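You operate a simulated robot arm through the tools that you are given. There is no shell and no other tool. Be economical: measure what you need, move in short steps, check, and stop when the job is done.

You are at the controls of a simulated two-armed robot. One attempt, no reset.

Task
Fetch the yellow spoon and set it on the worktop by the window. Put the drain tray on the washing machine top. Put the strainer on the worktop beside the fridge away in the small basin. Take the plant food bag marked "leaf" from the worktop beside the fridge and put it on the corner worktop. Push the fridge door shut. Push the lower chest drawer shut. Open the broom cupboard door, take the laundry soap jug and put it on the shelf of the broom cupboard and shut the door again. Take the orange cloth on the top of the laundry bench and put it away on the top of the dresser. Put the yellow bowl on the open shelf of the dresser. Fetch the teal bowl and set it on the purple plate. Take the salt mill and leave it on top of the felt pad. Fetch the pasta carton and stand it on the end of the worktop. The order is free. Set down upright: plant food bag, laundry soap jug, salt mill, pasta carton.
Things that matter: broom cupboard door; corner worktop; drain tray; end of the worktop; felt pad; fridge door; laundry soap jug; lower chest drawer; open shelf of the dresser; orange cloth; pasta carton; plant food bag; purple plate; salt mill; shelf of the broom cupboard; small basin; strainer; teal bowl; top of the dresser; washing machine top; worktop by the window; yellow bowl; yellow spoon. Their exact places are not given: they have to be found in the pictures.

Only the result counts: the job must be done as asked and must still hold three seconds after the hand-in. Knocking over, shifting, dropping, spilling or breaking anything else fails it. Flat cloth is picked up by pressing the open fingertips on it (5 to 10 N) and closing them slowly along it; thin cloth reads only 2 to 8 mm in the jaws.

Robot
Two 6-joint arms with two-finger grippers on one trunk, on a base that drives. Base frame: it is fixed to the floor where the robot stands at the start and does not move with it; the origin is under the middle of the robot, x ahead of it, y to its left, z up; the surface under the hand at the start is at about z = 0.42. Readings come in m, degrees, newtons and seconds.
The left shoulder is at the start at [0.051, 0.176, 1.194], the right one opposite. With the tool pointing down near the work surface each hand reaches from about 0.22 to 0.56 m from the robot's upright axis, wherever it stands, measured 20 degrees to its own side. Places, roughly: broom cupboard door [2.2, -3.6, 1]; corner worktop [-3.9, 2.4, 0.9]; drain tray (13x24x4 cm) [0.7, -3.6, 0.1]; end of the worktop [-2.3, 2.6, 0.9]; felt pad (7x7x7 cm) [-3.7, -1, 0.5]; fridge door [-3.3, -0.3, 0.5]; laundry soap jug [1, -3.75, 1.25]; lower chest drawer [-3.6, -1.2, 0.2]; open shelf of the dresser [0.1, -3.9, 0.1]; orange cloth (9x7x3 cm) [1.3, -3.9, 0.8]; pasta carton [-3.75, 0.5, 1]; plant food bag [-3.75, 0.25, 1]; purple plate (15x15x3 cm) [0.1, -3.8, 0.9]; salt mill [-0.75, -4, 1.25]; shelf of the broom cupboard [2.2, -3.9, 1.5]; small basin (27x19 cm) [-3.24, 2.54, 0.76]; strainer (7x7x6 cm) [-3.9, 0.1, 0.9]; teal bowl (13x13x7 cm) [-0.4, -3.9, 1.5]; top of the dresser [-0.2, -3.9, 0.9]; washing machine top [0.8, -3.8, 1.2]; worktop by the window (60x21 cm) [-3.5, 2.58, 0.9]; yellow bowl (13x13x7 cm) [-0.2, -3.9, 1.5]; yellow spoon (17x4x2 cm) [0.5, 0.1, 0.4]. Payload 2.45 kg a hand.
The TCP of each hand is the grasp point between the finger pads, 0.026 m short of the fingertips. In the tool frame z runs along the fingers and y along their closing line. The gripper opens to 0.096 m. The gripper's body begins 0.069 m behind the TCP.
Orientation is that of the tool frame in the base frame, as a unit quaternion [x, y, z, w]. With the fingers straight down and closing along the base's y, the tool's x points along the base's -x, its y along +y and its z along -z.

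Tools
- The arms move only by the tool send_rows. It takes "left_motion", "right_motion" or both (then of equal length, played together; a hand with none holds still); each is a list of rows, each a list of 7 numbers: the closure in counts, from 0 (fully open) to 255 (shut), then the shift along the tool's x, y, z in units of 250 mm (1.0 is 250 mm), then the turn, a rotation vector about the tool's x, y, z in units of 180 degrees (1.0 is 180 degrees). In form: [[fingers, x, y, z, rx, ry, rz], ...]. A call has 1 to 20 rows; each row is the pose to reach, as a shift and turn from the pose commanded when the call began, along the tool's axes at that moment. A call with a number of a shift or a turn outside -1 to 1 is refused whole. Rows are played at 5 a second. More than 0.05 m and 8.6 degrees between two rows, or a gripper value outside its range, and nothing of the call is played. Where a pose cannot be reached the arm comes as near as it can. A force on the tool above 40 N (or 10 N above the force at the start of the call, whichever is more), or a blocked arm, ends the call early, and 0.2 s more pass. The fingers move at their own pace and stop on an object; they squeeze with about 34 N. The grip force told is the motor's: it shows also when the fingers shut on nothing. Time passes only in rows, and 0.2 s behind the last, so rows that repeat a pose let the fingers close. It gives the time, the measured TCP pose, the force on the tool (base axes), the opening and the grip force at its end, in the units of the frame above (readings bear some noise), with the torque about the TCP (base axes, N m) and any sound that the robot's microphone picked up.
- Cameras (640 x 400 px; columns grow to the right, rows downward): "scene" is now at [0.0787, 0.0211, 1.4692]; the picture's right is [0.10, -0.99, 0.00], its down [-0.91, -0.10, -0.41] and it looks along [0.40, 0.04, -0.91] (base axes); focal length 278 px, centre (320, 200). "left" rides on the left gripper at [0.082, -0.003, -0.098] in its tool frame; the picture's right is [0.04, 1.00, 0.00], its down [-0.73, 0.03, -0.68] and it looks along [-0.68, 0.03, 0.73] (tool axes); focal length 256 px, centre (320, 200). "right" rides on the right gripper at [0.081, 0.003, -0.098] in its tool frame; the picture's right is [-0.04, 1.00, 0.00], its down [-0.73, -0.03, -0.68] and it looks along [-0.68, -0.03, 0.73] (tool axes); focal length 256 px, centre (320, 200).
- get_image(camera): a new picture of that camera. No time passes.
- raise_lower(by): slides the trunk up (or, below 0, down) by that many m; the arms and the scene camera ride with it, the base frame stays. It gives what a move gives, with no picture.
- drive_base(legs): drives the robot by 1 to 6 legs, each [ahead, left, turn to the left] in m, m and degrees, along the robot's own axes; the way and the turn of a leg run together, so that a leg with both is an arc; at most 1.5 m and 180 degrees a leg. The arms and the cameras ride along, it lands a little off, and it stops where it bumps. It gives what a move gives.
- aim_head(pan, tilt): turns the head with the scene camera to pan (to the left, within 86 degrees either way) and tilt (down, from -29 to 69), counted from straight ahead of the robot. It gives what a move gives.
- pixel_to_xyz(camera, pixels): for up to 12 pixels [column, row] of the newest picture of that camera ("zoom" is the newest enlarged one), the place [x, y, z] in the base frame of the surface seen there, good to about 0.002 m, but the place of the scene camera against the robot may be out by one fixed shift of up to 0.018 m in any direction. No time passes.
- enlarge(camera, box): a new picture of the part [left, top, right, bottom] of that camera's present view, enlarged. No time passes.
- sign_off(): hands the job in; it is judged then, once.

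Keep the steps short. Do not move on a guess: measure, check each grasp and each placing, and mend mistakes. In all there are 378 turns and 360 pictures (those below and enlarged ones count). Leave the grippers open and the arms clear of the work at the hand-in unless told otherwise, and finish with a single line.

The tools are called as name(argument=value, ...) on one line, values as JSON. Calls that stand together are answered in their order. send_rows: Moves the arms, as the interface text tells. Its arguments: {"type":"object","properties":{"left_motion":{"type":"array","items":{"type":"array","items":{"type":"number"}}},"right_motion":{"type":"array","items":{"type":"array","items":{"type":"number"}}}},"required":[]} The other tools are called the same way: raise_lower (by) slides the trunk up or down; drive_base (legs) drives the base; aim_head (pan, tilt) turns the head that bears the scene camera; get_image (camera) takes a picture; pixel_to_xyz (camera, pixels) gives the place of the surface under pixels of a picture; enlarge (camera, box) takes an enlarged picture of a part of a camera's view; sign_off () hands the job in.

At the start:

```text
clock: 0.0
left_ee_pos: [0.4409, 0.2609, 0.6655]
left_orientation: [0.001, 1.0, 0.0, 0.0]
left_contact_force: [-1.1, -0.8, -0.8]
left_torque: [0.02, -0.01, -0.01]
left_grip_width: 0.0961
left_finger_force: 0.0
right_ee_pos: [0.5051, -0.1111, 0.6956]
right_orientation: [0.0, 1.0, -0.001, 0.001]
right_contact_force: [-0.4, 0.0, -0.1]
right_torque: [-0.02, -0.01, -0.04]
right_grip_width: 0.0959
right_finger_force: 0.1
trunk travel left (down, up): [-0.675, 0.165]
robot x, y, heading: [0.0004, -0.0005, 0.1]
head pan, tilt: [6.0, 67.0]
```

scene: 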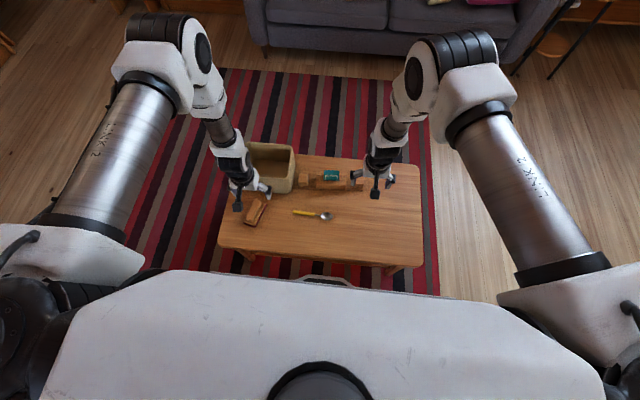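
right: 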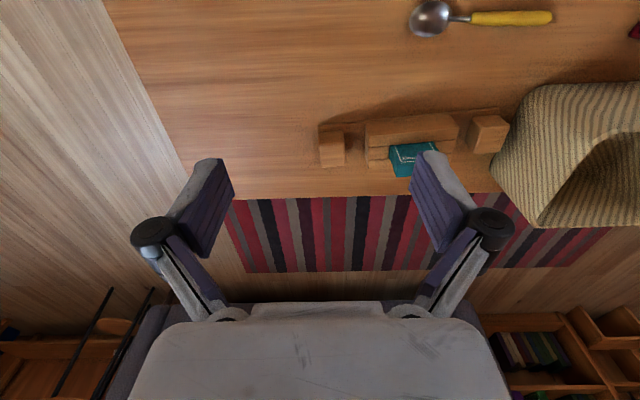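
left: 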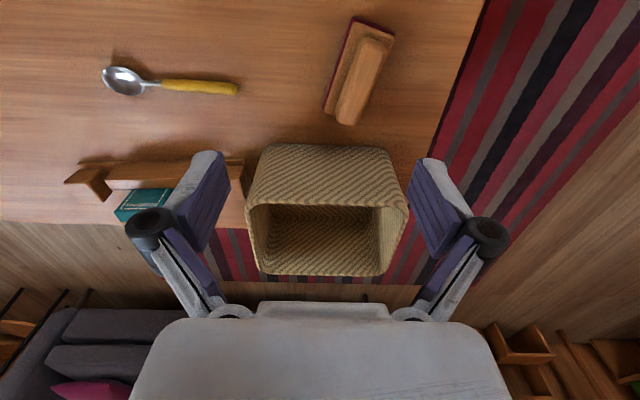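

I see the yellow spoon in all three pictures; I measure its handle with the hand cameras.

pixel_to_xyz(camera="left", pixels=[[122, 80], [150, 84], [165, 85], [200, 87], [235, 90], [200, 110], [350, 80], [320, 150]])

pixel_to_xyz(camera="scene", pixels=[[325, 216], [305, 213], [296, 212], [320, 235], [255, 210]])

pixel_to_xyz(camera="right", pixels=[[430, 18], [480, 18], [510, 18], [548, 17]])

```text
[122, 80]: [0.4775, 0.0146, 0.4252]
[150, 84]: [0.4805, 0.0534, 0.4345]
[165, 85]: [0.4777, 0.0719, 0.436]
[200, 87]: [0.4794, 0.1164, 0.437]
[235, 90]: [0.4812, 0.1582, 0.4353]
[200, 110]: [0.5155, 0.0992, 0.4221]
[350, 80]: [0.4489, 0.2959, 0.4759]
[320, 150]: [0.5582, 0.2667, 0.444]
```

```text
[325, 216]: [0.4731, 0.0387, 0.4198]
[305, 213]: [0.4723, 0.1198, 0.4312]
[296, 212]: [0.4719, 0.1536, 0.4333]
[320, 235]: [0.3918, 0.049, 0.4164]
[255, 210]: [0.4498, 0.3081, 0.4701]
```

```text
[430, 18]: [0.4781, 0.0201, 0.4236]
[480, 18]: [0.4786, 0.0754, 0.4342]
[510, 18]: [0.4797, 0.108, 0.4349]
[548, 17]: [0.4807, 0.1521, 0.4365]
```

The handle lies along y at x≈0.479, y 0.07–0.155, top z 0.436. I move the left hand above it and turn it 90° so that it closes along x.

send_rows(left_motion=[[0, -0.0127, -0.0537, 0.0352, 0, 0, 0.0417], [0, -0.0253, -0.1073, 0.0703, 0, 0, 0.0833], [0, -0.038, -0.161, 0.1055, 0, 0, 0.125], [0, -0.0507, -0.2147, 0.1407, 0, 0, 0.1667], [0, -0.0633, -0.2683, 0.1758, 0, 0, 0.2083], [0, -0.076, -0.322, 0.211, 0, 0, 0.25], [0, -0.0887, -0.3757, 0.2462, 0, 0, 0.2917], [0, -0.1013, -0.4293, 0.2813, 0, 0, 0.3333], [0, -0.114, -0.483, 0.3165, 0, 0, 0.375], [0, -0.1267, -0.5367, 0.3517, 0, 0, 0.4167], [0, -0.1393, -0.5903, 0.3868, 0, 0, 0.4583], [0, -0.152, -0.644, 0.422, 0, 0, 0.5], [0, -0.152, -0.644, 0.422, 0, 0, 0.5]])

get_image(camera="left")

```text
clock: 2.8
left_ee_pos: [0.4841, 0.1003, 0.5515]
left_orientation: [0.708, 0.707, -0.007, -0.004]
left_contact_force: [0.3, 1.3, -0.5]
left_torque: [0.02, -0.02, 0.04]
left_grip_width: 0.096
left_finger_force: 0.0
right_ee_pos: [0.5131, -0.1137, 0.6864]
right_orientation: [0.001, 1.0, -0.002, -0.005]
right_contact_force: [0.2, 0.0, -0.2]
right_torque: [0.01, -0.02, 0.0]
right_grip_width: 0.0959
right_finger_force: 0.1
trunk travel left (down, up): [-0.675, 0.165]
robot x, y, heading: [0.0001, 0.0017, 0.3]
head pan, tilt: [6.0, 67.0]
```

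```text
356 pictures are left
```

left: 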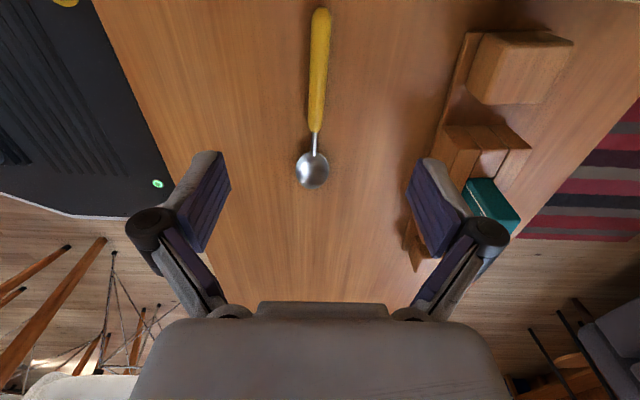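

Both hands sank ~9 mm with the reach; I re-measure the handle from this view before going down.

pixel_to_xyz(camera="left", pixels=[[320, 20], [319, 60], [317, 100], [315, 130], [312, 170], [350, 80]])

```text
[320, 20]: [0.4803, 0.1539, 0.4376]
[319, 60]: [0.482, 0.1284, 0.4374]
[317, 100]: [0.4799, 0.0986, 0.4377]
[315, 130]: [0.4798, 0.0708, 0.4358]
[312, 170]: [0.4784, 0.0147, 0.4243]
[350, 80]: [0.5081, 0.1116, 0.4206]
```

Going down 0.098 m to put the tips just over the table around the handle (TCP 0.453), then closing.

send_rows(left_motion=[[0, 0, -0.016, 0.1, 0, 0, 0], [0, 0, -0.016, 0.2, 0, 0, 0], [0, 0, -0.016, 0.29, 0, 0, 0], [0, 0, -0.016, 0.34, 0, 0, 0], [0, 0, -0.016, 0.36, 0, 0, 0], [0, 0, -0.016, 0.36, 0, 0, 0]])

```text
clock: 4.2
left_ee_pos: [0.4757, 0.1027, 0.468]
left_orientation: [0.707, 0.707, -0.005, -0.004]
left_contact_force: [0.4, 0.0, -0.3]
left_torque: [0.0, -0.02, -0.01]
left_grip_width: 0.0957
left_finger_force: 0.1
right_ee_pos: [0.5134, -0.1131, 0.6864]
right_orientation: [0.002, 1.0, -0.001, -0.006]
right_contact_force: [-0.8, 0.0, -0.2]
right_torque: [0.04, 0.01, -0.02]
right_grip_width: 0.0959
right_finger_force: 0.1
trunk travel left (down, up): [-0.675, 0.165]
robot x, y, heading: [0.004, 0.0007, -0.0]
head pan, tilt: [6.0, 67.0]
```

TCP at 0.468; 15 mm more down, then close.

send_rows(left_motion=[[0, 0, 0.008, 0.03, 0, 0, 0], [0, 0, 0.008, 0.058, 0, 0, 0], [0, 0, 0.008, 0.058, 0, 0, 0], [120, 0, 0.008, 0.058, 0, 0, 0], [255, 0, 0.008, 0.058, 0, 0, 0], [255, 0, 0.008, 0.058, 0, 0, 0], [255, 0, 0.008, 0.058, 0, 0, 0]])

get_image(camera="left")

```text
clock: 5.8
left_ee_pos: [0.4714, 0.1042, 0.462]
left_orientation: [0.707, 0.707, -0.005, -0.005]
left_contact_force: [0.4, 0.6, -1.1]
left_torque: [-0.01, 0.02, 0.0]
left_grip_width: 0.0
left_finger_force: 28.9
left hand out of reach, approached as far as the arm can: row 1, 2, 3, 4, 5, 6, 7
right_ee_pos: [0.5146, -0.1124, 0.6877]
right_orientation: [0.0, 1.0, -0.001, -0.005]
right_contact_force: [-0.4, 1.1, -0.2]
right_torque: [-0.01, -0.02, 0.02]
right_grip_width: 0.096
right_finger_force: 0.0
trunk travel left (down, up): [-0.675, 0.165]
robot x, y, heading: [-0.0021, -0.0002, 0.1]
head pan, tilt: [6.0, 67.0]
```

```text
355 pictures are left
```

left: 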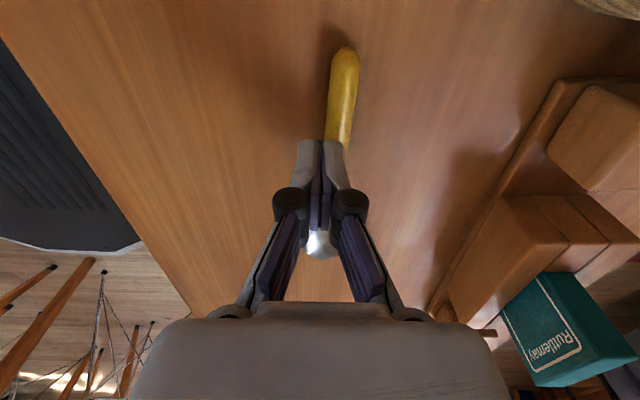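

The arm ran out of reach and shut above the handle. I open, lift 6 cm, then lower the trunk 8 cm.

send_rows(left_motion=[[0, 0, 0, 0, 0, 0, 0], [0, 0, 0, -0.15, 0, 0, 0], [0, 0, 0.02, -0.3, 0, 0, 0], [0, 0, 0.03, -0.36, 0, 0, 0]])

raise_lower(by=-0.08)

get_image(camera="left")

pixel_to_xyz(camera="left", pixels=[[320, 40], [322, 60], [320, 80], [320, 100]])

```text
clock: 6.8
left_ee_pos: [0.4836, 0.103, 0.5436]
left_orientation: [0.707, 0.707, -0.006, -0.004]
left_contact_force: [-0.4, -0.8, -0.8]
left_torque: [-0.02, -0.01, 0.0]
left_grip_width: 0.0957
left_finger_force: 0.1
right_ee_pos: [0.5138, -0.1129, 0.6873]
right_orientation: [0.001, 1.0, -0.001, -0.006]
right_contact_force: [0.0, 0.6, 0.2]
right_torque: [-0.01, 0.03, -0.02]
right_grip_width: 0.096
right_finger_force: 0.1
trunk travel left (down, up): [-0.675, 0.165]
robot x, y, heading: [0.0031, 0.0003, -0.0]
head pan, tilt: [6.0, 67.0]
```

```text
clock: 8.0
left_ee_pos: [0.4842, 0.1029, 0.4643]
left_orientation: [0.707, 0.707, -0.006, -0.003]
left_contact_force: [-0.5, -0.1, -0.7]
left_torque: [-0.02, -0.02, 0.02]
left_grip_width: 0.096
left_finger_force: 0.1
right_ee_pos: [0.5124, -0.1128, 0.6063]
right_orientation: [0.001, 1.0, -0.002, -0.005]
right_contact_force: [-0.3, -0.8, 0.6]
right_torque: [-0.03, 0.02, -0.01]
right_grip_width: 0.0961
right_finger_force: 0.0
trunk travel left (down, up): [-0.595, 0.245]
robot x, y, heading: [0.0012, 0.0005, 0.0]
head pan, tilt: [6.0, 67.0]
```

```text
354 pictures are left
```

left: 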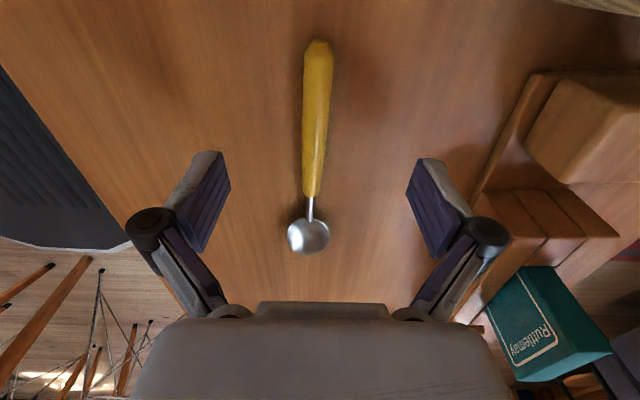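

```text
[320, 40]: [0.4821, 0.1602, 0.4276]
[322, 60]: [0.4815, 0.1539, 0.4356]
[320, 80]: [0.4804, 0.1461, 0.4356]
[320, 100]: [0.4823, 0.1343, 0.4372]
```

Spoon is centred between the fingers; TCP 0.464. Down 12 mm and close.

send_rows(left_motion=[[0, 0, -0.008, 0.03, 0, 0, 0], [0, 0, -0.012, 0.05, 0, 0, 0], [0, 0, -0.012, 0.05, 0, 0, 0], [120, 0, -0.012, 0.05, 0, 0, 0], [255, 0, -0.012, 0.05, 0, 0, 0], [255, 0, -0.012, 0.05, 0, 0, 0], [255, 0, -0.012, 0.05, 0, 0, 0]])

```text
clock: 9.6
left_ee_pos: [0.4801, 0.1037, 0.4518]
left_orientation: [0.707, 0.707, -0.007, -0.004]
left_contact_force: [-0.2, 0.1, -0.4]
left_torque: [-0.01, 0.0, 0.01]
left_grip_width: 0.0142
left_finger_force: 34.1
right_ee_pos: [0.5143, -0.1128, 0.6069]
right_orientation: [0.001, 1.0, -0.001, -0.006]
right_contact_force: [-0.7, -0.2, 1.0]
right_torque: [0.02, 0.0, 0.02]
right_grip_width: 0.0958
right_finger_force: 0.1
trunk travel left (down, up): [-0.595, 0.245]
robot x, y, heading: [0.0, -0.0003, -0.1]
head pan, tilt: [6.0, 67.0]
```

Spoon held (14 mm). I raise the trunk fully and look around toward the left/back.

raise_lower(by=0.245)

aim_head(pan=80, tilt=15)

get_image(camera="scene")

get_image(camera="left")

```text
clock: 12.1
left_ee_pos: [0.4808, 0.1025, 0.6966]
left_orientation: [0.707, 0.707, -0.007, -0.004]
left_contact_force: [0.0, -0.7, -0.9]
left_torque: [0.0, -0.03, 0.01]
left_grip_width: 0.0139
left_finger_force: 34.1
right_ee_pos: [0.5127, -0.1142, 0.8526]
right_orientation: [0.001, 1.0, -0.003, -0.005]
right_contact_force: [1.0, 0.6, 0.1]
right_torque: [0.0, -0.01, -0.01]
right_grip_width: 0.096
right_finger_force: 0.0
trunk travel left (down, up): [-0.84, 0.0]
robot x, y, heading: [-0.0003, 0.0002, 0.2]
head pan, tilt: [6.0, 67.0]
```

```text
clock: 13.6
left_ee_pos: [0.4808, 0.1024, 0.6982]
left_orientation: [0.707, 0.707, -0.008, -0.005]
left_contact_force: [0.7, 0.2, -1.4]
left_torque: [0.0, 0.01, 0.01]
left_grip_width: 0.0139
left_finger_force: 33.9
right_ee_pos: [0.5127, -0.1124, 0.8521]
right_orientation: [0.001, 1.0, -0.003, -0.005]
right_contact_force: [0.1, 0.6, -0.6]
right_torque: [0.01, 0.02, -0.02]
right_grip_width: 0.0957
right_finger_force: 0.0
trunk travel left (down, up): [-0.84, 0.0]
robot x, y, heading: [-0.0007, 0.0019, -0.1]
head pan, tilt: [80.0, 15.0]
```

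```text
353 pictures are left
```

scene: 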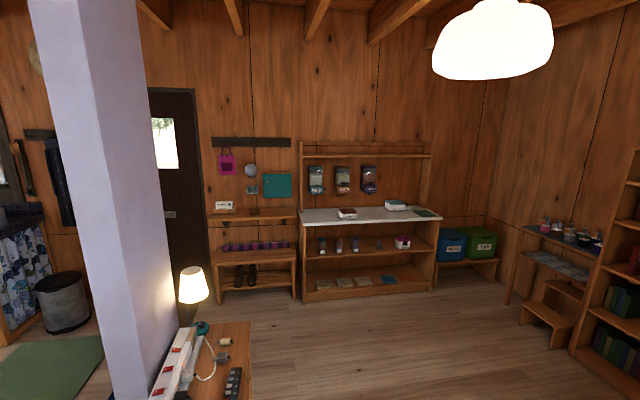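

```text
352 pictures are left
```

left: 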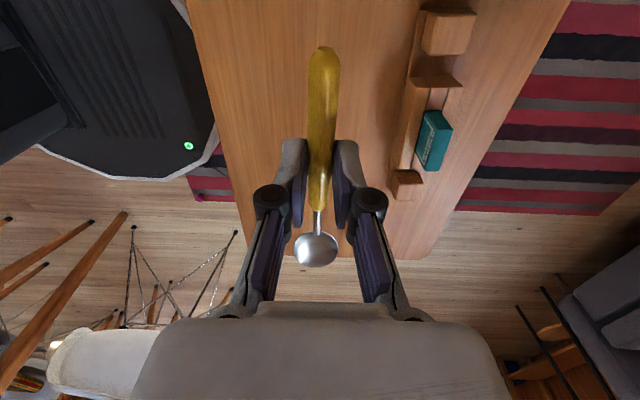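

I look left-front and right with the head too, to learn the free floor.

aim_head(pan=86, tilt=50)

get_image(camera="scene")

pixel_to_xyz(camera="scene", pixels=[[100, 30], [140, 150], [170, 230], [230, 180], [60, 60], [60, 200], [20, 320], [250, 60]])

aim_head(pan=-86, tilt=25)

get_image(camera="scene")

```text
clock: 14.6
left_ee_pos: [0.4801, 0.103, 0.6966]
left_orientation: [0.707, 0.707, -0.007, -0.003]
left_contact_force: [-0.4, -0.2, -0.2]
left_torque: [-0.02, -0.02, 0.02]
left_grip_width: 0.0139
left_finger_force: 33.9
right_ee_pos: [0.5139, -0.1139, 0.8507]
right_orientation: [0.0, 1.0, -0.003, -0.005]
right_contact_force: [-0.3, -0.5, 0.8]
right_torque: [0.01, 0.0, 0.04]
right_grip_width: 0.0959
right_finger_force: 0.0
trunk travel left (down, up): [-0.84, 0.0]
robot x, y, heading: [-0.0019, 0.0018, -0.1]
head pan, tilt: [85.9, 50.0]
```

```text
351 pictures are left
```

scene: 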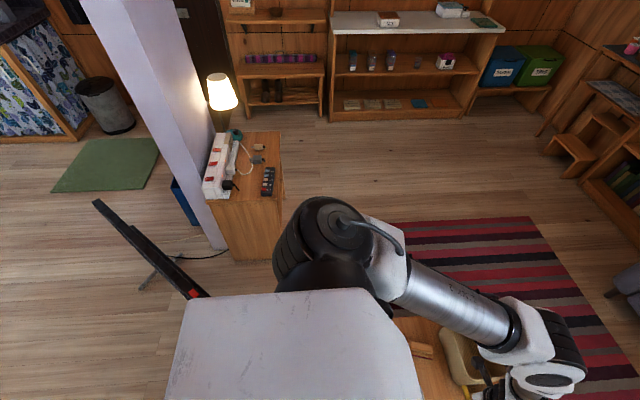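

```text
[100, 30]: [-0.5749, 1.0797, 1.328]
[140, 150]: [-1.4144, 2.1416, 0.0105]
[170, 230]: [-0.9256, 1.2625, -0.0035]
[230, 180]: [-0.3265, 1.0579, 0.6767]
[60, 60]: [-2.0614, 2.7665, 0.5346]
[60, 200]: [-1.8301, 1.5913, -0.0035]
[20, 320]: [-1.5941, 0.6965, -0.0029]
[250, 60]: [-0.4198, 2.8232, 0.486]
```

```text
clock: 17.2
left_ee_pos: [0.4802, 0.1014, 0.6982]
left_orientation: [0.707, 0.707, -0.007, -0.004]
left_contact_force: [0.5, 0.4, -0.8]
left_torque: [-0.01, 0.0, 0.01]
left_grip_width: 0.0139
left_finger_force: 33.7
right_ee_pos: [0.5136, -0.1133, 0.8527]
right_orientation: [0.002, 1.0, -0.004, -0.005]
right_contact_force: [1.1, -0.4, -0.4]
right_torque: [0.06, -0.04, 0.0]
right_grip_width: 0.0959
right_finger_force: 0.1
trunk travel left (down, up): [-0.84, 0.0]
robot x, y, heading: [-0.0024, 0.0031, -0.1]
head pan, tilt: [-85.9, 25.0]
```

```text
350 pictures are left
```

scene: 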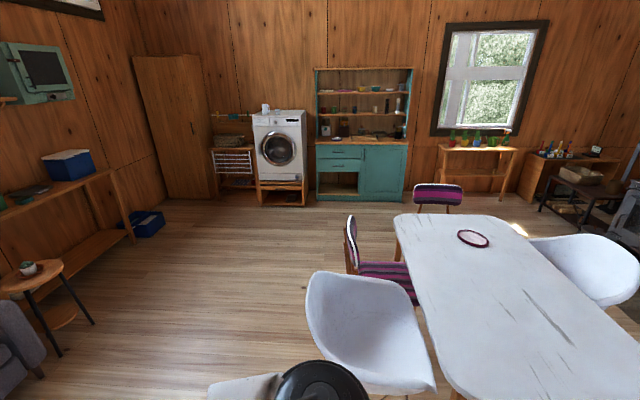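

Measure dining furniture in this view.

pixel_to_xyz(camera="scene", pixels=[[396, 220], [515, 215], [440, 395], [310, 300], [350, 225], [435, 190], [370, 385], [625, 350], [545, 240], [200, 330], [360, 260], [600, 310]])

send_rows(left_motion=[[255, 0, -0.05, -0.1, 0, 0, 0], [255, 0, -0.1, -0.2, 0, 0, 0], [255, 0, -0.2, -0.3, 0, 0, 0], [255, 0, -0.3, -0.4, 0, 0, 0], [255, 0, -0.4, -0.5, 0, 0, 0], [255, 0, -0.5, -0.6, 0, 0, 0], [255, 0, -0.5, -0.7, 0, 0, 0], [255, 0, -0.5, -0.7, 0, 0, 0]], right_motion=[[0, 0.05, -0.05, 0, 0, 0, 0], [0, 0.15, -0.15, 0, 0, 0, 0], [0, 0.25, -0.25, 0, 0, 0, 0], [0, 0.35, -0.25, 0, 0, 0, 0], [0, 0.45, -0.25, 0, 0, 0, 0], [0, 0.55, -0.25, 0, 0, 0, 0], [0, 0.6, -0.25, 0, 0, 0, 0], [0, 0.6, -0.25, 0, 0, 0, 0]])

```text
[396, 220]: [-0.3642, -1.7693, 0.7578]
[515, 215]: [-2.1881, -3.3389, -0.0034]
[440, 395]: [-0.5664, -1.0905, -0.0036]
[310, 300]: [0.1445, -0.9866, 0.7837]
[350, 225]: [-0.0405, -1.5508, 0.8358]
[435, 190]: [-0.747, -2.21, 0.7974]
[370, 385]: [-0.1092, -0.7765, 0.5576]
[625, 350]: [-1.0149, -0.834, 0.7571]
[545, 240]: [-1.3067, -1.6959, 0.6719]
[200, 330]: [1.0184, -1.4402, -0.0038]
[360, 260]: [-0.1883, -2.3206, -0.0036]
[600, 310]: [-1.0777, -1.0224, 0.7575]
```

```text
clock: 19.0
left_ee_pos: [0.4057, 0.1046, 0.7996]
left_orientation: [0.707, 0.707, -0.001, -0.01]
left_contact_force: [0.1, 0.1, -0.7]
left_torque: [0.0, -0.02, -0.02]
left_grip_width: 0.0141
left_finger_force: 33.9
left hand out of reach, approached as far as the arm can: row 3, 4, 5, 6, 7, 8
right_ee_pos: [0.3766, -0.164, 0.867]
right_orientation: [0.0, 1.0, 0.005, -0.014]
right_contact_force: [0.9, 0.5, 0.2]
right_torque: [0.0, 0.02, 0.02]
right_grip_width: 0.0961
right_finger_force: 0.1
right hand out of reach, approached as far as the arm can: row 3, 4, 5, 6, 7, 8
trunk travel left (down, up): [-0.84, 0.0]
robot x, y, heading: [-0.0007, -0.0002, 0.2]
head pan, tilt: [-85.9, 25.0]
```

I check the black object at back-left before moving.

aim_head(pan=86, tilt=55)

get_image(camera="scene")

pixel_to_xyz(camera="scene", pixels=[[95, 175], [150, 235], [200, 265], [110, 230], [230, 220], [280, 150], [180, 190], [20, 350], [100, 350], [210, 110]])

```text
clock: 21.6
left_ee_pos: [0.405, 0.1062, 0.8003]
left_orientation: [0.706, 0.708, -0.002, -0.009]
left_contact_force: [-0.6, 0.3, -0.6]
left_torque: [-0.02, -0.02, 0.01]
left_grip_width: 0.0142
left_finger_force: 34.1
right_ee_pos: [0.3781, -0.1635, 0.8665]
right_orientation: [0.0, 1.0, 0.004, -0.014]
right_contact_force: [-0.2, 0.3, 0.5]
right_torque: [0.02, 0.06, -0.03]
right_grip_width: 0.0959
right_finger_force: 0.2
trunk travel left (down, up): [-0.84, 0.0]
robot x, y, heading: [-0.0, 0.0016, -0.1]
head pan, tilt: [85.9, 55.0]
```

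```text
349 pictures are left
```

scene: 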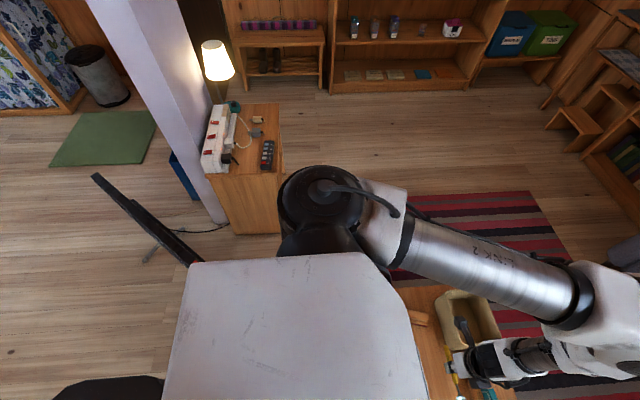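

```text
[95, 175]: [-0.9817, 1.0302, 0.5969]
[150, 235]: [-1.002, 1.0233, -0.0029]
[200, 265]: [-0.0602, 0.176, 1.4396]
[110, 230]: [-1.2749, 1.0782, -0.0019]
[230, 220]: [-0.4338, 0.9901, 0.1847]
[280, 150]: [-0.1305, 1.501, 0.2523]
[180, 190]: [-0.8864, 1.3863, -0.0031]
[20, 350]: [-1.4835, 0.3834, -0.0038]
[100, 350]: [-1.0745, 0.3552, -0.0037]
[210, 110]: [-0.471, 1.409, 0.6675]
```

pixel_to_xyz(camera="scene", pixels=[[190, 254], [170, 238], [130, 208], [120, 388], [75, 390], [155, 380]])

```text
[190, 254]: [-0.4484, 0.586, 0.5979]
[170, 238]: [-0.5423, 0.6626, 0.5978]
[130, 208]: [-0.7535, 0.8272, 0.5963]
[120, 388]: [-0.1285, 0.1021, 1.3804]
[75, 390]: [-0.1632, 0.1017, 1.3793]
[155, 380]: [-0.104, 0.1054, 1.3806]
```

TV panel runs from (-0.98,1.03) to (-0.44,0.58); floor west along y≈0 seems open. I back off 0.2 m and turn left by 180° in place.

drive_base(legs=[[-0.2, 0, 0], [0, 0, -90], [0, 0, -90]])

aim_head(pan=0, tilt=30)

get_image(camera="scene")

```text
clock: 30.8
left_ee_pos: [-0.6098, -0.1053, 0.7923]
left_orientation: [0.709, -0.705, 0.014, 0.0]
left_contact_force: [0.5, -0.1, -0.8]
left_torque: [-0.03, 0.0, 0.01]
left_grip_width: 0.0141
left_finger_force: 34.3
right_ee_pos: [-0.5796, 0.1611, 0.8669]
right_orientation: [1.0, 0.002, 0.016, 0.006]
right_contact_force: [0.0, 0.1, 0.1]
right_torque: [-0.03, 0.03, -0.03]
right_grip_width: 0.096
right_finger_force: 0.2
trunk travel left (down, up): [-0.84, 0.0]
robot x, y, heading: [-0.1976, -0.0002, -179.8]
head pan, tilt: [85.9, 55.0]
```

```text
clock: 32.4
left_ee_pos: [-0.6004, -0.105, 0.7931]
left_orientation: [0.721, -0.693, 0.01, 0.006]
left_contact_force: [0.3, -0.4, 0.5]
left_torque: [-0.03, -0.01, -0.03]
left_grip_width: 0.0139
left_finger_force: 34.5
right_ee_pos: [-0.567, 0.1594, 0.8713]
right_orientation: [1.0, 0.016, 0.011, 0.01]
right_contact_force: [0.7, -0.5, 0.0]
right_torque: [0.0, -0.02, 0.02]
right_grip_width: 0.096
right_finger_force: 0.0
trunk travel left (down, up): [-0.84, 0.0]
robot x, y, heading: [-0.1971, -0.0009, -179.9]
head pan, tilt: [0.0, 30.0]
```

```text
348 pictures are left
```

scene: 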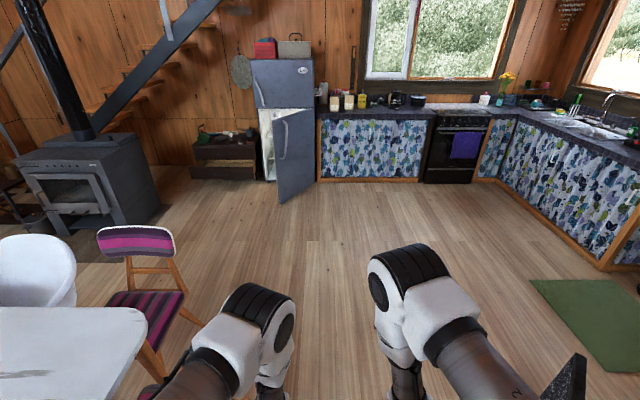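

Good kitchen view. Measure the chair, table corner, TV corner, and kitchen items.

pixel_to_xyz(camera="scene", pixels=[[175, 240], [195, 315], [145, 315], [185, 295], [578, 360], [540, 285], [290, 198], [320, 180], [436, 108], [535, 125], [500, 175], [605, 265]])

enlarge(camera="scene", box=[160, 40, 480, 220])

enlarge(camera="scene", box=[400, 40, 640, 190])

```text
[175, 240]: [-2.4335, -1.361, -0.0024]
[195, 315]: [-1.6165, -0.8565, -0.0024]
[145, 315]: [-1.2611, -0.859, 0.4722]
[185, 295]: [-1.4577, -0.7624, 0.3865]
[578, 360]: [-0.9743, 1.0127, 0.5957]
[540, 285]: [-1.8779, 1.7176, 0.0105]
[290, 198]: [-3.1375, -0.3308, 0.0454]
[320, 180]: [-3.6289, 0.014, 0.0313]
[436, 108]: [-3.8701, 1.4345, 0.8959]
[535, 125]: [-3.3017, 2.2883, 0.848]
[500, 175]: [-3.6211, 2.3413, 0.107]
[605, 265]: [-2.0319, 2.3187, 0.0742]
```

```text
2.00 times, centred on (320, 130) of scene
```

zoom: 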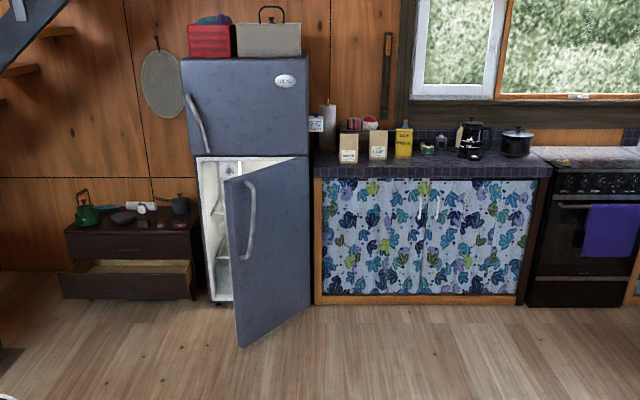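

```text
2.67 times, centred on (520, 115) of scene
```

zoom: 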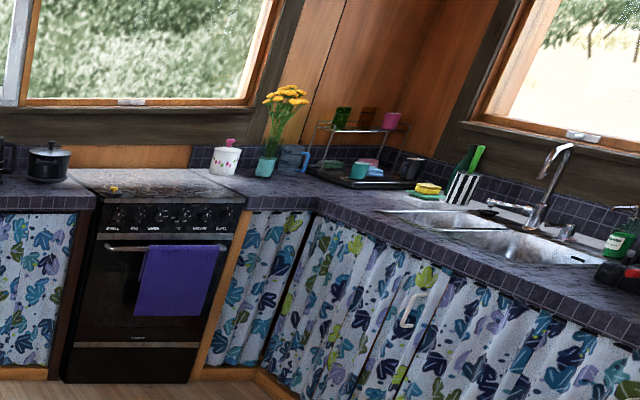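

Driving west, then right toward the window worktop, turning to face +y.

drive_base(legs=[[1.5, 0, 0], [1.0, -0.8, 0], [0, 0, -90], [0.5, 0.5, 0]])

get_image(camera="scene")

```text
clock: 35.0
left_ee_pos: [-0.8873, -0.1063, 0.7949]
left_orientation: [0.711, -0.703, 0.008, 0.006]
left_contact_force: [-0.9, 0.4, -0.5]
left_torque: [-0.01, 0.02, 0.01]
left_grip_width: 0.0141
left_finger_force: 34.3
right_ee_pos: [-0.8554, 0.1596, 0.8703]
right_orientation: [1.0, 0.004, 0.009, 0.007]
right_contact_force: [-0.8, -0.8, 0.1]
right_torque: [0.0, -0.05, 0.0]
right_grip_width: 0.0958
right_finger_force: 0.1
trunk travel left (down, up): [-0.84, 0.0]
robot x, y, heading: [-0.4864, 0.0023, -180.2]
head pan, tilt: [0.0, 30.0]
stopped in leg 1: the robot was blocked; the commanded pose is now the measured one
```

```text
345 pictures are left
```

scene: 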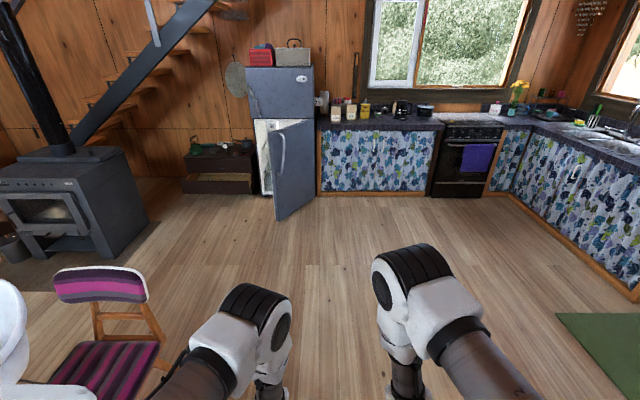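

Blocked after 0.29 m. I look down at both sides to find what was bumped.

aim_head(pan=-80, tilt=55)

get_image(camera="scene")

aim_head(pan=80, tilt=50)

get_image(camera="scene")

```text
clock: 36.6
left_ee_pos: [-0.8891, -0.1059, 0.794]
left_orientation: [0.711, -0.703, 0.009, 0.005]
left_contact_force: [0.5, 0.3, -0.5]
left_torque: [0.01, 0.0, -0.01]
left_grip_width: 0.0141
left_finger_force: 34.1
right_ee_pos: [-0.8565, 0.1606, 0.8689]
right_orientation: [1.0, 0.004, 0.009, 0.007]
right_contact_force: [0.0, -0.6, 0.1]
right_torque: [0.0, 0.01, 0.04]
right_grip_width: 0.0962
right_finger_force: 0.0
trunk travel left (down, up): [-0.84, 0.0]
robot x, y, heading: [-0.4872, -0.003, -179.7]
head pan, tilt: [-80.0, 55.0]
```

```text
344 pictures are left
```

scene: 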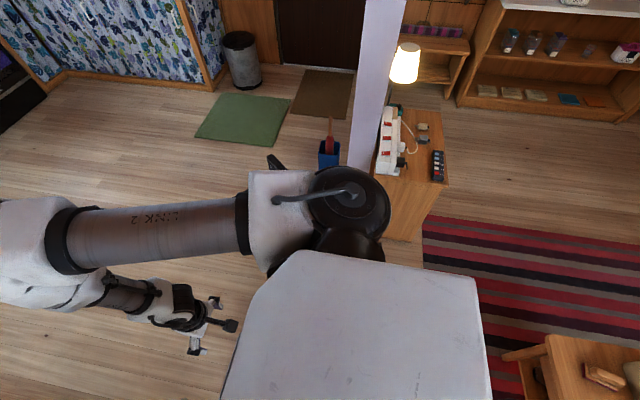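

```text
clock: 39.0
left_ee_pos: [-0.8886, -0.1063, 0.7942]
left_orientation: [0.711, -0.704, 0.009, 0.005]
left_contact_force: [-0.2, -0.2, -0.4]
left_torque: [-0.02, 0.0, 0.02]
left_grip_width: 0.014
left_finger_force: 34.3
right_ee_pos: [-0.857, 0.159, 0.8698]
right_orientation: [1.0, 0.004, 0.01, 0.008]
right_contact_force: [0.3, -0.6, -0.3]
right_torque: [0.01, 0.01, -0.03]
right_grip_width: 0.0963
right_finger_force: 0.0
trunk travel left (down, up): [-0.84, 0.0]
robot x, y, heading: [-0.4891, -0.0048, -180.1]
head pan, tilt: [80.0, 50.0]
```

```text
343 pictures are left
```

scene: 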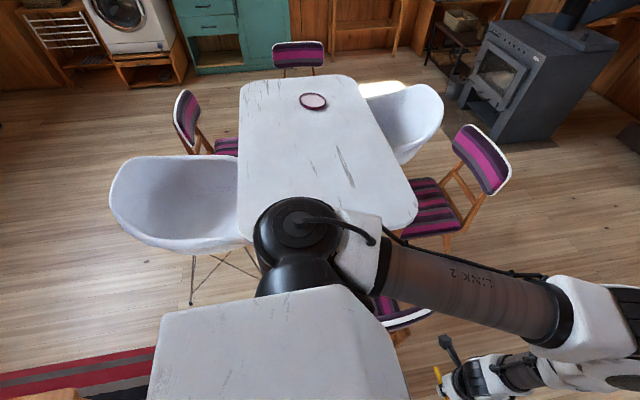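

There is a further chair under the left arm near (395,315). Measure it.

pixel_to_xyz(camera="scene", pixels=[[400, 318], [425, 313], [385, 305], [402, 335], [415, 205], [300, 210], [440, 190], [505, 160]])

enlarge(camera="scene", box=[320, 200, 480, 400])

```text
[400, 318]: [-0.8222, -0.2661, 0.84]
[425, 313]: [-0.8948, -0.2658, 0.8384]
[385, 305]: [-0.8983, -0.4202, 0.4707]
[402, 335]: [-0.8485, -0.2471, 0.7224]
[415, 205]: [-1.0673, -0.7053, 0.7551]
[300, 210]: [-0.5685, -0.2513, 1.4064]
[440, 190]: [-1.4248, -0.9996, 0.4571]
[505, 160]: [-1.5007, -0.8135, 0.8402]
```

```text
2.00 times, centred on (400, 300) of scene
```

zoom: 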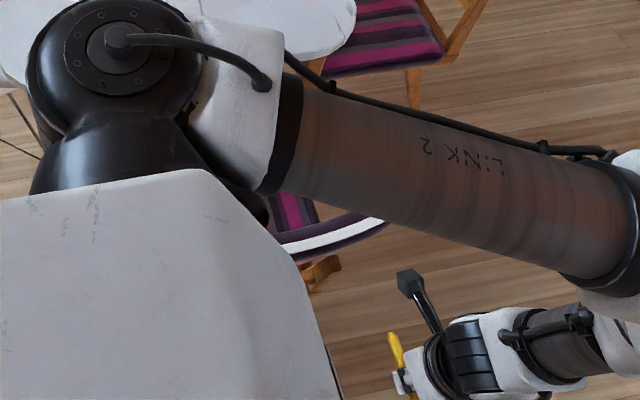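

The chair back stands at y≈-0.25 from x -0.9; the TV end is at y 0.58. The middle of the gap is y≈0.165: I back 0.1, shift right 0.165, then go ahead.

drive_base(legs=[[-0.12, 0, 0], [0, -0.165, 0], [1.4, 0, 0]])

```text
clock: 41.3
left_ee_pos: [-0.7777, 0.0321, 0.7938]
left_orientation: [-0.699, 0.715, -0.009, -0.007]
left_contact_force: [-0.2, 0.7, -0.4]
left_torque: [-0.04, -0.01, 0.01]
left_grip_width: 0.0139
left_finger_force: 33.8
right_ee_pos: [-0.7356, 0.2966, 0.8692]
right_orientation: [1.0, -0.014, 0.01, 0.009]
right_contact_force: [0.0, 0.2, -0.1]
right_torque: [-0.04, 0.01, -0.01]
right_grip_width: 0.0959
right_finger_force: 0.0
trunk travel left (down, up): [-0.84, 0.0]
robot x, y, heading: [-0.3693, 0.1224, 178.3]
head pan, tilt: [80.0, 50.0]
stopped in leg 2: the robot was blocked; the commanded pose is now the measured one
```

Blocked again. I look down-left and down-right for the obstacles' true outlines.

aim_head(pan=-50, tilt=60)

get_image(camera="scene")

get_image(camera="right")

get_image(camera="left")

```text
clock: 43.4
left_ee_pos: [-0.778, 0.0294, 0.7946]
left_orientation: [-0.699, 0.715, -0.009, -0.006]
left_contact_force: [-0.3, 0.1, 0.3]
left_torque: [0.01, -0.01, -0.02]
left_grip_width: 0.014
left_finger_force: 33.9
right_ee_pos: [-0.7384, 0.2939, 0.8685]
right_orientation: [1.0, -0.012, 0.009, 0.007]
right_contact_force: [-0.3, -0.3, -0.2]
right_torque: [-0.04, 0.04, 0.03]
right_grip_width: 0.0962
right_finger_force: 0.1
trunk travel left (down, up): [-0.84, 0.0]
robot x, y, heading: [-0.3732, 0.1225, 178.3]
head pan, tilt: [-50.0, 60.0]
```

```text
341 pictures are left
```

scene: 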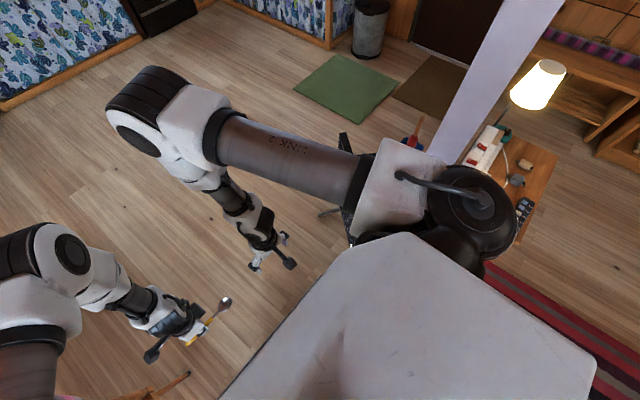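

```text
340 pictures are left
```

right: 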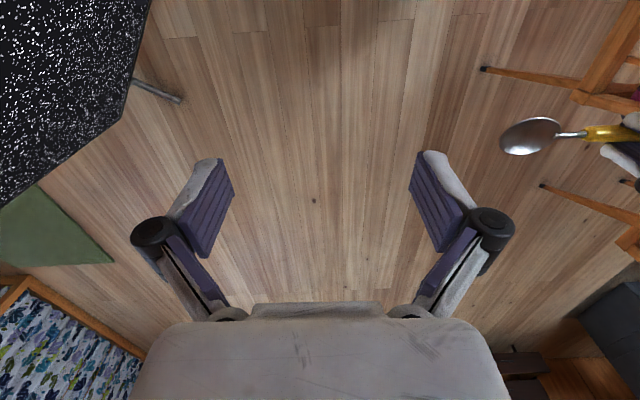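

```text
339 pictures are left
```

left: 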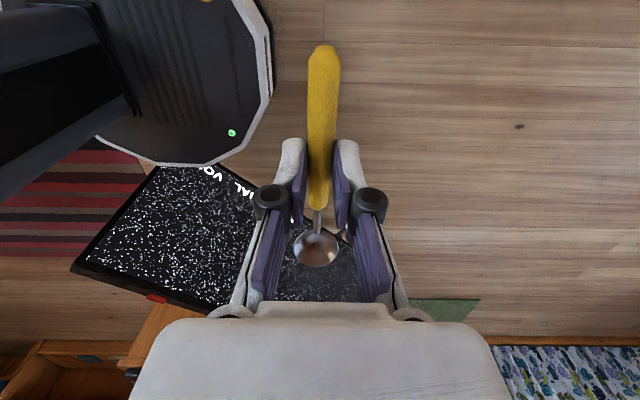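

The left hand camera shows the round-cornered base and the TV; the right one shows the chair feet. Measure them.

pixel_to_xyz(camera="left", pixels=[[240, 5], [272, 80], [240, 150], [170, 163], [105, 145], [160, 170], [75, 270], [195, 308], [150, 190], [90, 265]])

pixel_to_xyz(camera="right", pixels=[[485, 69], [543, 186], [620, 65], [600, 95], [178, 99], [125, 115], [145, 15], [575, 88], [622, 180], [635, 240]])

```text
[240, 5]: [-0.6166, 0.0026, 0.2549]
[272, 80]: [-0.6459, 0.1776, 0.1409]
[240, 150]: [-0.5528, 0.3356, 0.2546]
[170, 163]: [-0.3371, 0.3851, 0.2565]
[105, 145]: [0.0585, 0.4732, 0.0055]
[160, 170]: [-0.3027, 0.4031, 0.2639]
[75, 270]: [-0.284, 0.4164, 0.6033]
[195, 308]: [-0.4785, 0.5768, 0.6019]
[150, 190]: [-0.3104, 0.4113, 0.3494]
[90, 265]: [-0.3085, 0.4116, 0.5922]
```

```text
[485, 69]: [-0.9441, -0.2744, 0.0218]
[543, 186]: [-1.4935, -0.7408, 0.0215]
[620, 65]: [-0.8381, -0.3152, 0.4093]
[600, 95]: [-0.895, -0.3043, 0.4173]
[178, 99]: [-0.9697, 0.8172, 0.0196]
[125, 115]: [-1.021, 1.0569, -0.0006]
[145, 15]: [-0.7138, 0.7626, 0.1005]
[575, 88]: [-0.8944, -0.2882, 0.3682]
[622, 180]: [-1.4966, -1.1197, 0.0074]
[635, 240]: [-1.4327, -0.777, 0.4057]
```

Base half-size is ~0.27. TV's near corner is (-0.28,0.42), the chair legs at y≈-0.27. I shift left 5.5 cm, straighten, and go through.

drive_base(legs=[[0, 0.055, 1.7], [1.4, -0.1, 0], [0.9, -0.7, 0], [0, 0, -90]])

aim_head(pan=20, tilt=35)

get_image(camera="scene")

```text
clock: 60.2
left_ee_pos: [-2.7994, 1.2824, 0.7942]
left_orientation: [-0.009, 1.0, -0.003, -0.011]
left_contact_force: [-0.9, 0.5, -0.5]
left_torque: [-0.01, -0.01, -0.03]
left_grip_width: 0.0141
left_finger_force: 34.2
right_ee_pos: [-2.5344, 1.2518, 0.8701]
right_orientation: [0.712, -0.702, 0.002, 0.012]
right_contact_force: [-0.2, -0.3, 0.0]
right_torque: [0.03, 0.01, 0.02]
right_grip_width: 0.096
right_finger_force: 0.1
trunk travel left (down, up): [-0.84, 0.0]
robot x, y, heading: [-2.6905, 0.8834, 90.4]
head pan, tilt: [-50.0, 60.0]
```

```text
clock: 61.7
left_ee_pos: [-2.8004, 1.2812, 0.794]
left_orientation: [-0.009, 1.0, -0.003, -0.011]
left_contact_force: [0.0, -0.6, -1.0]
left_torque: [0.02, 0.0, 0.02]
left_grip_width: 0.0142
left_finger_force: 34.2
right_ee_pos: [-2.5337, 1.2525, 0.8693]
right_orientation: [0.712, -0.702, 0.002, 0.011]
right_contact_force: [0.5, 0.2, 0.3]
right_torque: [-0.02, 0.02, -0.03]
right_grip_width: 0.0959
right_finger_force: 0.1
trunk travel left (down, up): [-0.84, 0.0]
robot x, y, heading: [-2.6887, 0.8837, 90.7]
head pan, tilt: [20.0, 35.0]
```

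```text
338 pictures are left
```

scene: 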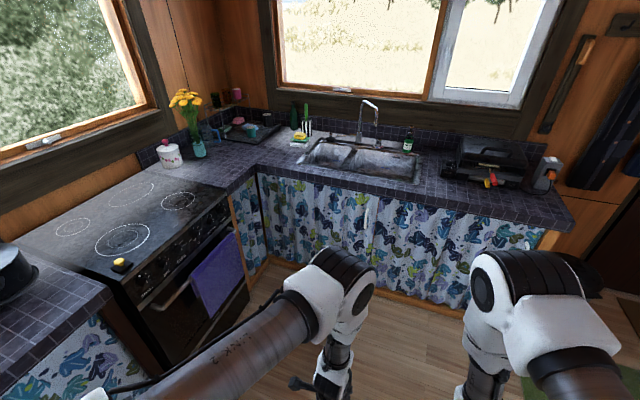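

Through. Measure the counter: front edge, sink bowls, dish rack area, sponge, corner items, worktop end.

pixel_to_xyz(camera="scene", pixels=[[255, 178], [300, 180], [275, 152], [335, 150], [380, 165], [301, 138], [265, 140], [225, 150], [575, 222], [530, 200], [430, 180], [350, 190]])

enlarge(camera="scene", box=[140, 80, 440, 260])

```text
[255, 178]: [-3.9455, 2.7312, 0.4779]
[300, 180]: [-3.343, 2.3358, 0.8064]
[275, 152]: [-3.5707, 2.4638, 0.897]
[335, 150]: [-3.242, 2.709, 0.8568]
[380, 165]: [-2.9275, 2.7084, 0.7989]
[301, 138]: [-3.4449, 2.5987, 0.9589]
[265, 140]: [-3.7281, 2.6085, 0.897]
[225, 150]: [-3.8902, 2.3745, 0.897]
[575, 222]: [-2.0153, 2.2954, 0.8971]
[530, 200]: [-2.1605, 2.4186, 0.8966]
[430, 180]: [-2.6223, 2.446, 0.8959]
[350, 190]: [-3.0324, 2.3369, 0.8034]
```

```text
2.13 times, centred on (290, 170) of scene
```

zoom: 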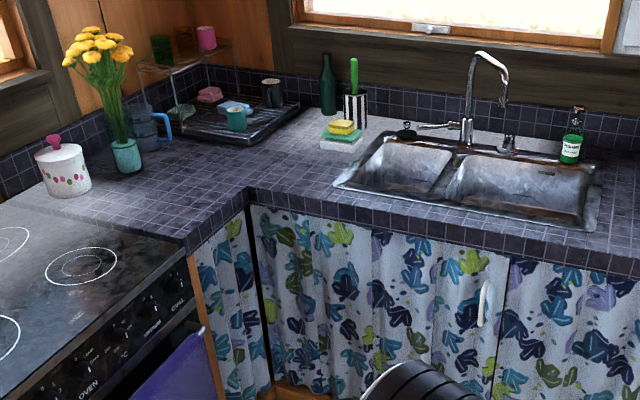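

I drive nearer (to about x=-3.24, y=1.55), keeping the hands short of the counter edge (y≈2.31), then lift both hands.

drive_base(legs=[[0.65, 0.55, -0.7]])

send_rows(left_motion=[[255, 0, 0, -0.16, 0, 0, 0], [255, 0, 0, -0.32, 0, 0, 0], [255, 0, 0, -0.48, 0, 0, 0], [255, 0, 0, -0.64, 0, 0, 0], [255, 0, 0, -0.8, 0, 0, 0], [255, 0, 0, -0.96, 0, 0, 0]], right_motion=[[0, 0, 0, -0.16, 0, 0, 0], [0, 0, 0, -0.32, 0, 0, 0], [0, 0, 0, -0.48, 0, 0, 0], [0, 0, 0, -0.64, 0, 0, 0], [0, 0, 0, -0.64, 0, 0, 0], [0, 0, 0, -0.64, 0, 0, 0]])

```text
clock: 66.2
left_ee_pos: [-3.3504, 1.9288, 0.7943]
left_orientation: [-0.004, 1.0, -0.003, -0.01]
left_contact_force: [-0.2, -1.0, -0.2]
left_torque: [0.01, 0.0, -0.01]
left_grip_width: 0.0141
left_finger_force: 33.8
right_ee_pos: [-3.084, 1.8957, 0.8691]
right_orientation: [0.709, -0.705, 0.002, 0.013]
right_contact_force: [0.3, 0.4, -0.2]
right_torque: [-0.03, 0.03, 0.03]
right_grip_width: 0.096
right_finger_force: 0.0
trunk travel left (down, up): [-0.84, 0.0]
robot x, y, heading: [-3.2487, 1.5241, 89.8]
head pan, tilt: [20.0, 35.0]
```

```text
clock: 67.6
left_ee_pos: [-3.4081, 1.9477, 1.0198]
left_orientation: [-0.013, 1.0, -0.014, -0.001]
left_contact_force: [-1.1, 0.0, -0.1]
left_torque: [-0.01, 0.02, -0.02]
left_grip_width: 0.014
left_finger_force: 33.9
left hand out of reach, approached as far as the arm can: row 1, 2, 3, 4, 5, 6
right_ee_pos: [-3.077, 1.8985, 1.025]
right_orientation: [-0.702, 0.712, -0.001, -0.024]
right_contact_force: [0.6, 0.5, 0.3]
right_torque: [-0.03, 0.0, -0.01]
right_grip_width: 0.0956
right_finger_force: 0.2
right hand out of reach, approached as far as the arm can: row 4, 5, 6
trunk travel left (down, up): [-0.84, 0.0]
robot x, y, heading: [-3.2484, 1.5265, 89.8]
head pan, tilt: [20.0, 35.0]
```

Hands at ~1.02 m. Look at the worktop again.

aim_head(pan=20, tilt=40)

get_image(camera="scene")

pixel_to_xyz(camera="scene", pixels=[[200, 200], [250, 130], [300, 130], [330, 180], [100, 300], [160, 150]])

```text
clock: 68.2
left_ee_pos: [-3.4077, 1.9501, 1.0223]
left_orientation: [-0.013, 1.0, -0.009, -0.002]
left_contact_force: [0.2, 0.0, -0.4]
left_torque: [-0.01, 0.0, 0.0]
left_grip_width: 0.0141
left_finger_force: 34.2
right_ee_pos: [-3.076, 1.9001, 1.0273]
right_orientation: [-0.702, 0.712, 0.0, -0.022]
right_contact_force: [-0.1, 0.9, 0.1]
right_torque: [0.0, 0.01, -0.04]
right_grip_width: 0.0961
right_finger_force: 0.0
trunk travel left (down, up): [-0.84, 0.0]
robot x, y, heading: [-3.2464, 1.5266, 90.1]
head pan, tilt: [20.0, 40.0]
```

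```text
336 pictures are left
```

scene: 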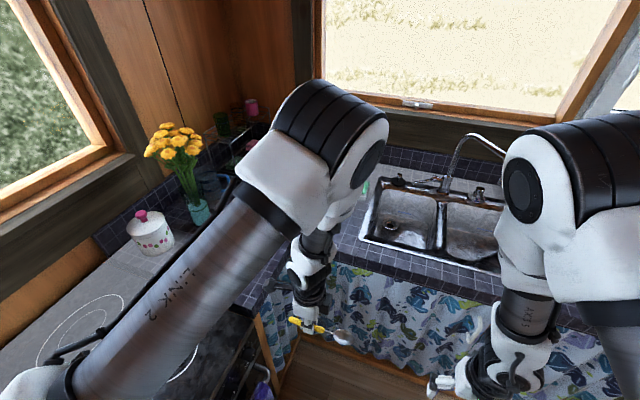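

```text
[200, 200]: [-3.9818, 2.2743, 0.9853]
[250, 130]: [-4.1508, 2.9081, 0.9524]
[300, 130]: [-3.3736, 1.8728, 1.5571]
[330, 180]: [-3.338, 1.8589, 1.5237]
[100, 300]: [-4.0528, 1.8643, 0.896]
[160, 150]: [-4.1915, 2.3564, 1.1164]
```

I advance 0.42 m with the hands over the counter front.

drive_base(legs=[[0.42, 0, 0]])

get_image(camera="left")

get_image(camera="right")

aim_head(pan=50, tilt=45)

get_image(camera="scene")

```text
clock: 70.8
left_ee_pos: [-3.408, 2.3708, 1.0269]
left_orientation: [-0.016, 1.0, -0.005, -0.001]
left_contact_force: [0.6, -0.7, -0.5]
left_torque: [0.01, 0.03, 0.0]
left_grip_width: 0.0139
left_finger_force: 34.1
right_ee_pos: [-3.0768, 2.3197, 1.0292]
right_orientation: [-0.703, 0.711, 0.003, -0.02]
right_contact_force: [0.4, 0.0, 1.1]
right_torque: [0.02, -0.03, -0.02]
right_grip_width: 0.0962
right_finger_force: 0.0
trunk travel left (down, up): [-0.84, 0.0]
robot x, y, heading: [-3.2484, 1.9402, 90.0]
head pan, tilt: [20.0, 40.0]
```

```text
335 pictures are left
```

left: 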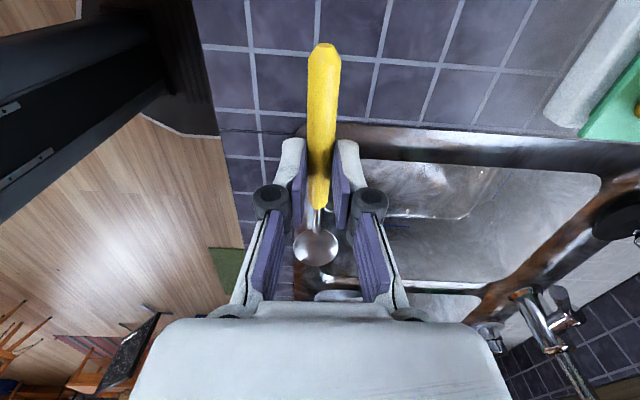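

```text
334 pictures are left
```

right: 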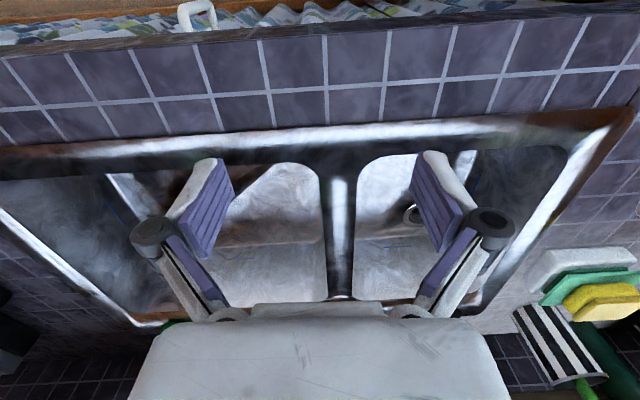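

```text
clock: 71.8
left_ee_pos: [-3.4079, 2.3721, 1.0256]
left_orientation: [-0.016, 1.0, -0.006, -0.001]
left_contact_force: [0.3, -0.4, -0.4]
left_torque: [-0.01, 0.06, -0.04]
left_grip_width: 0.0142
left_finger_force: 33.2
right_ee_pos: [-3.0768, 2.3212, 1.0283]
right_orientation: [-0.7, 0.714, 0.003, -0.021]
right_contact_force: [-0.1, 0.3, -0.3]
right_torque: [0.02, 0.0, 0.01]
right_grip_width: 0.096
right_finger_force: 0.0
trunk travel left (down, up): [-0.84, 0.0]
robot x, y, heading: [-3.246, 1.9421, 89.9]
head pan, tilt: [50.0, 45.0]
```

```text
333 pictures are left
```

scene: 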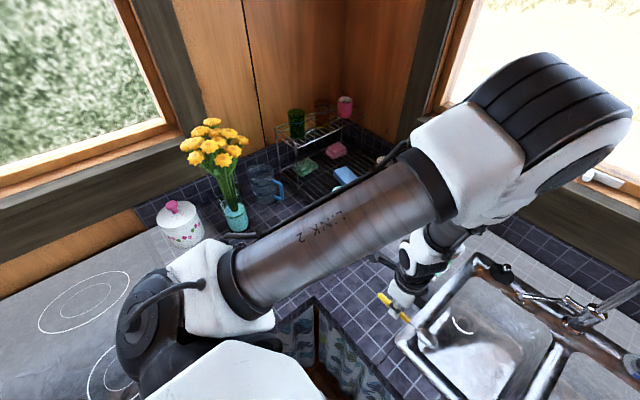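

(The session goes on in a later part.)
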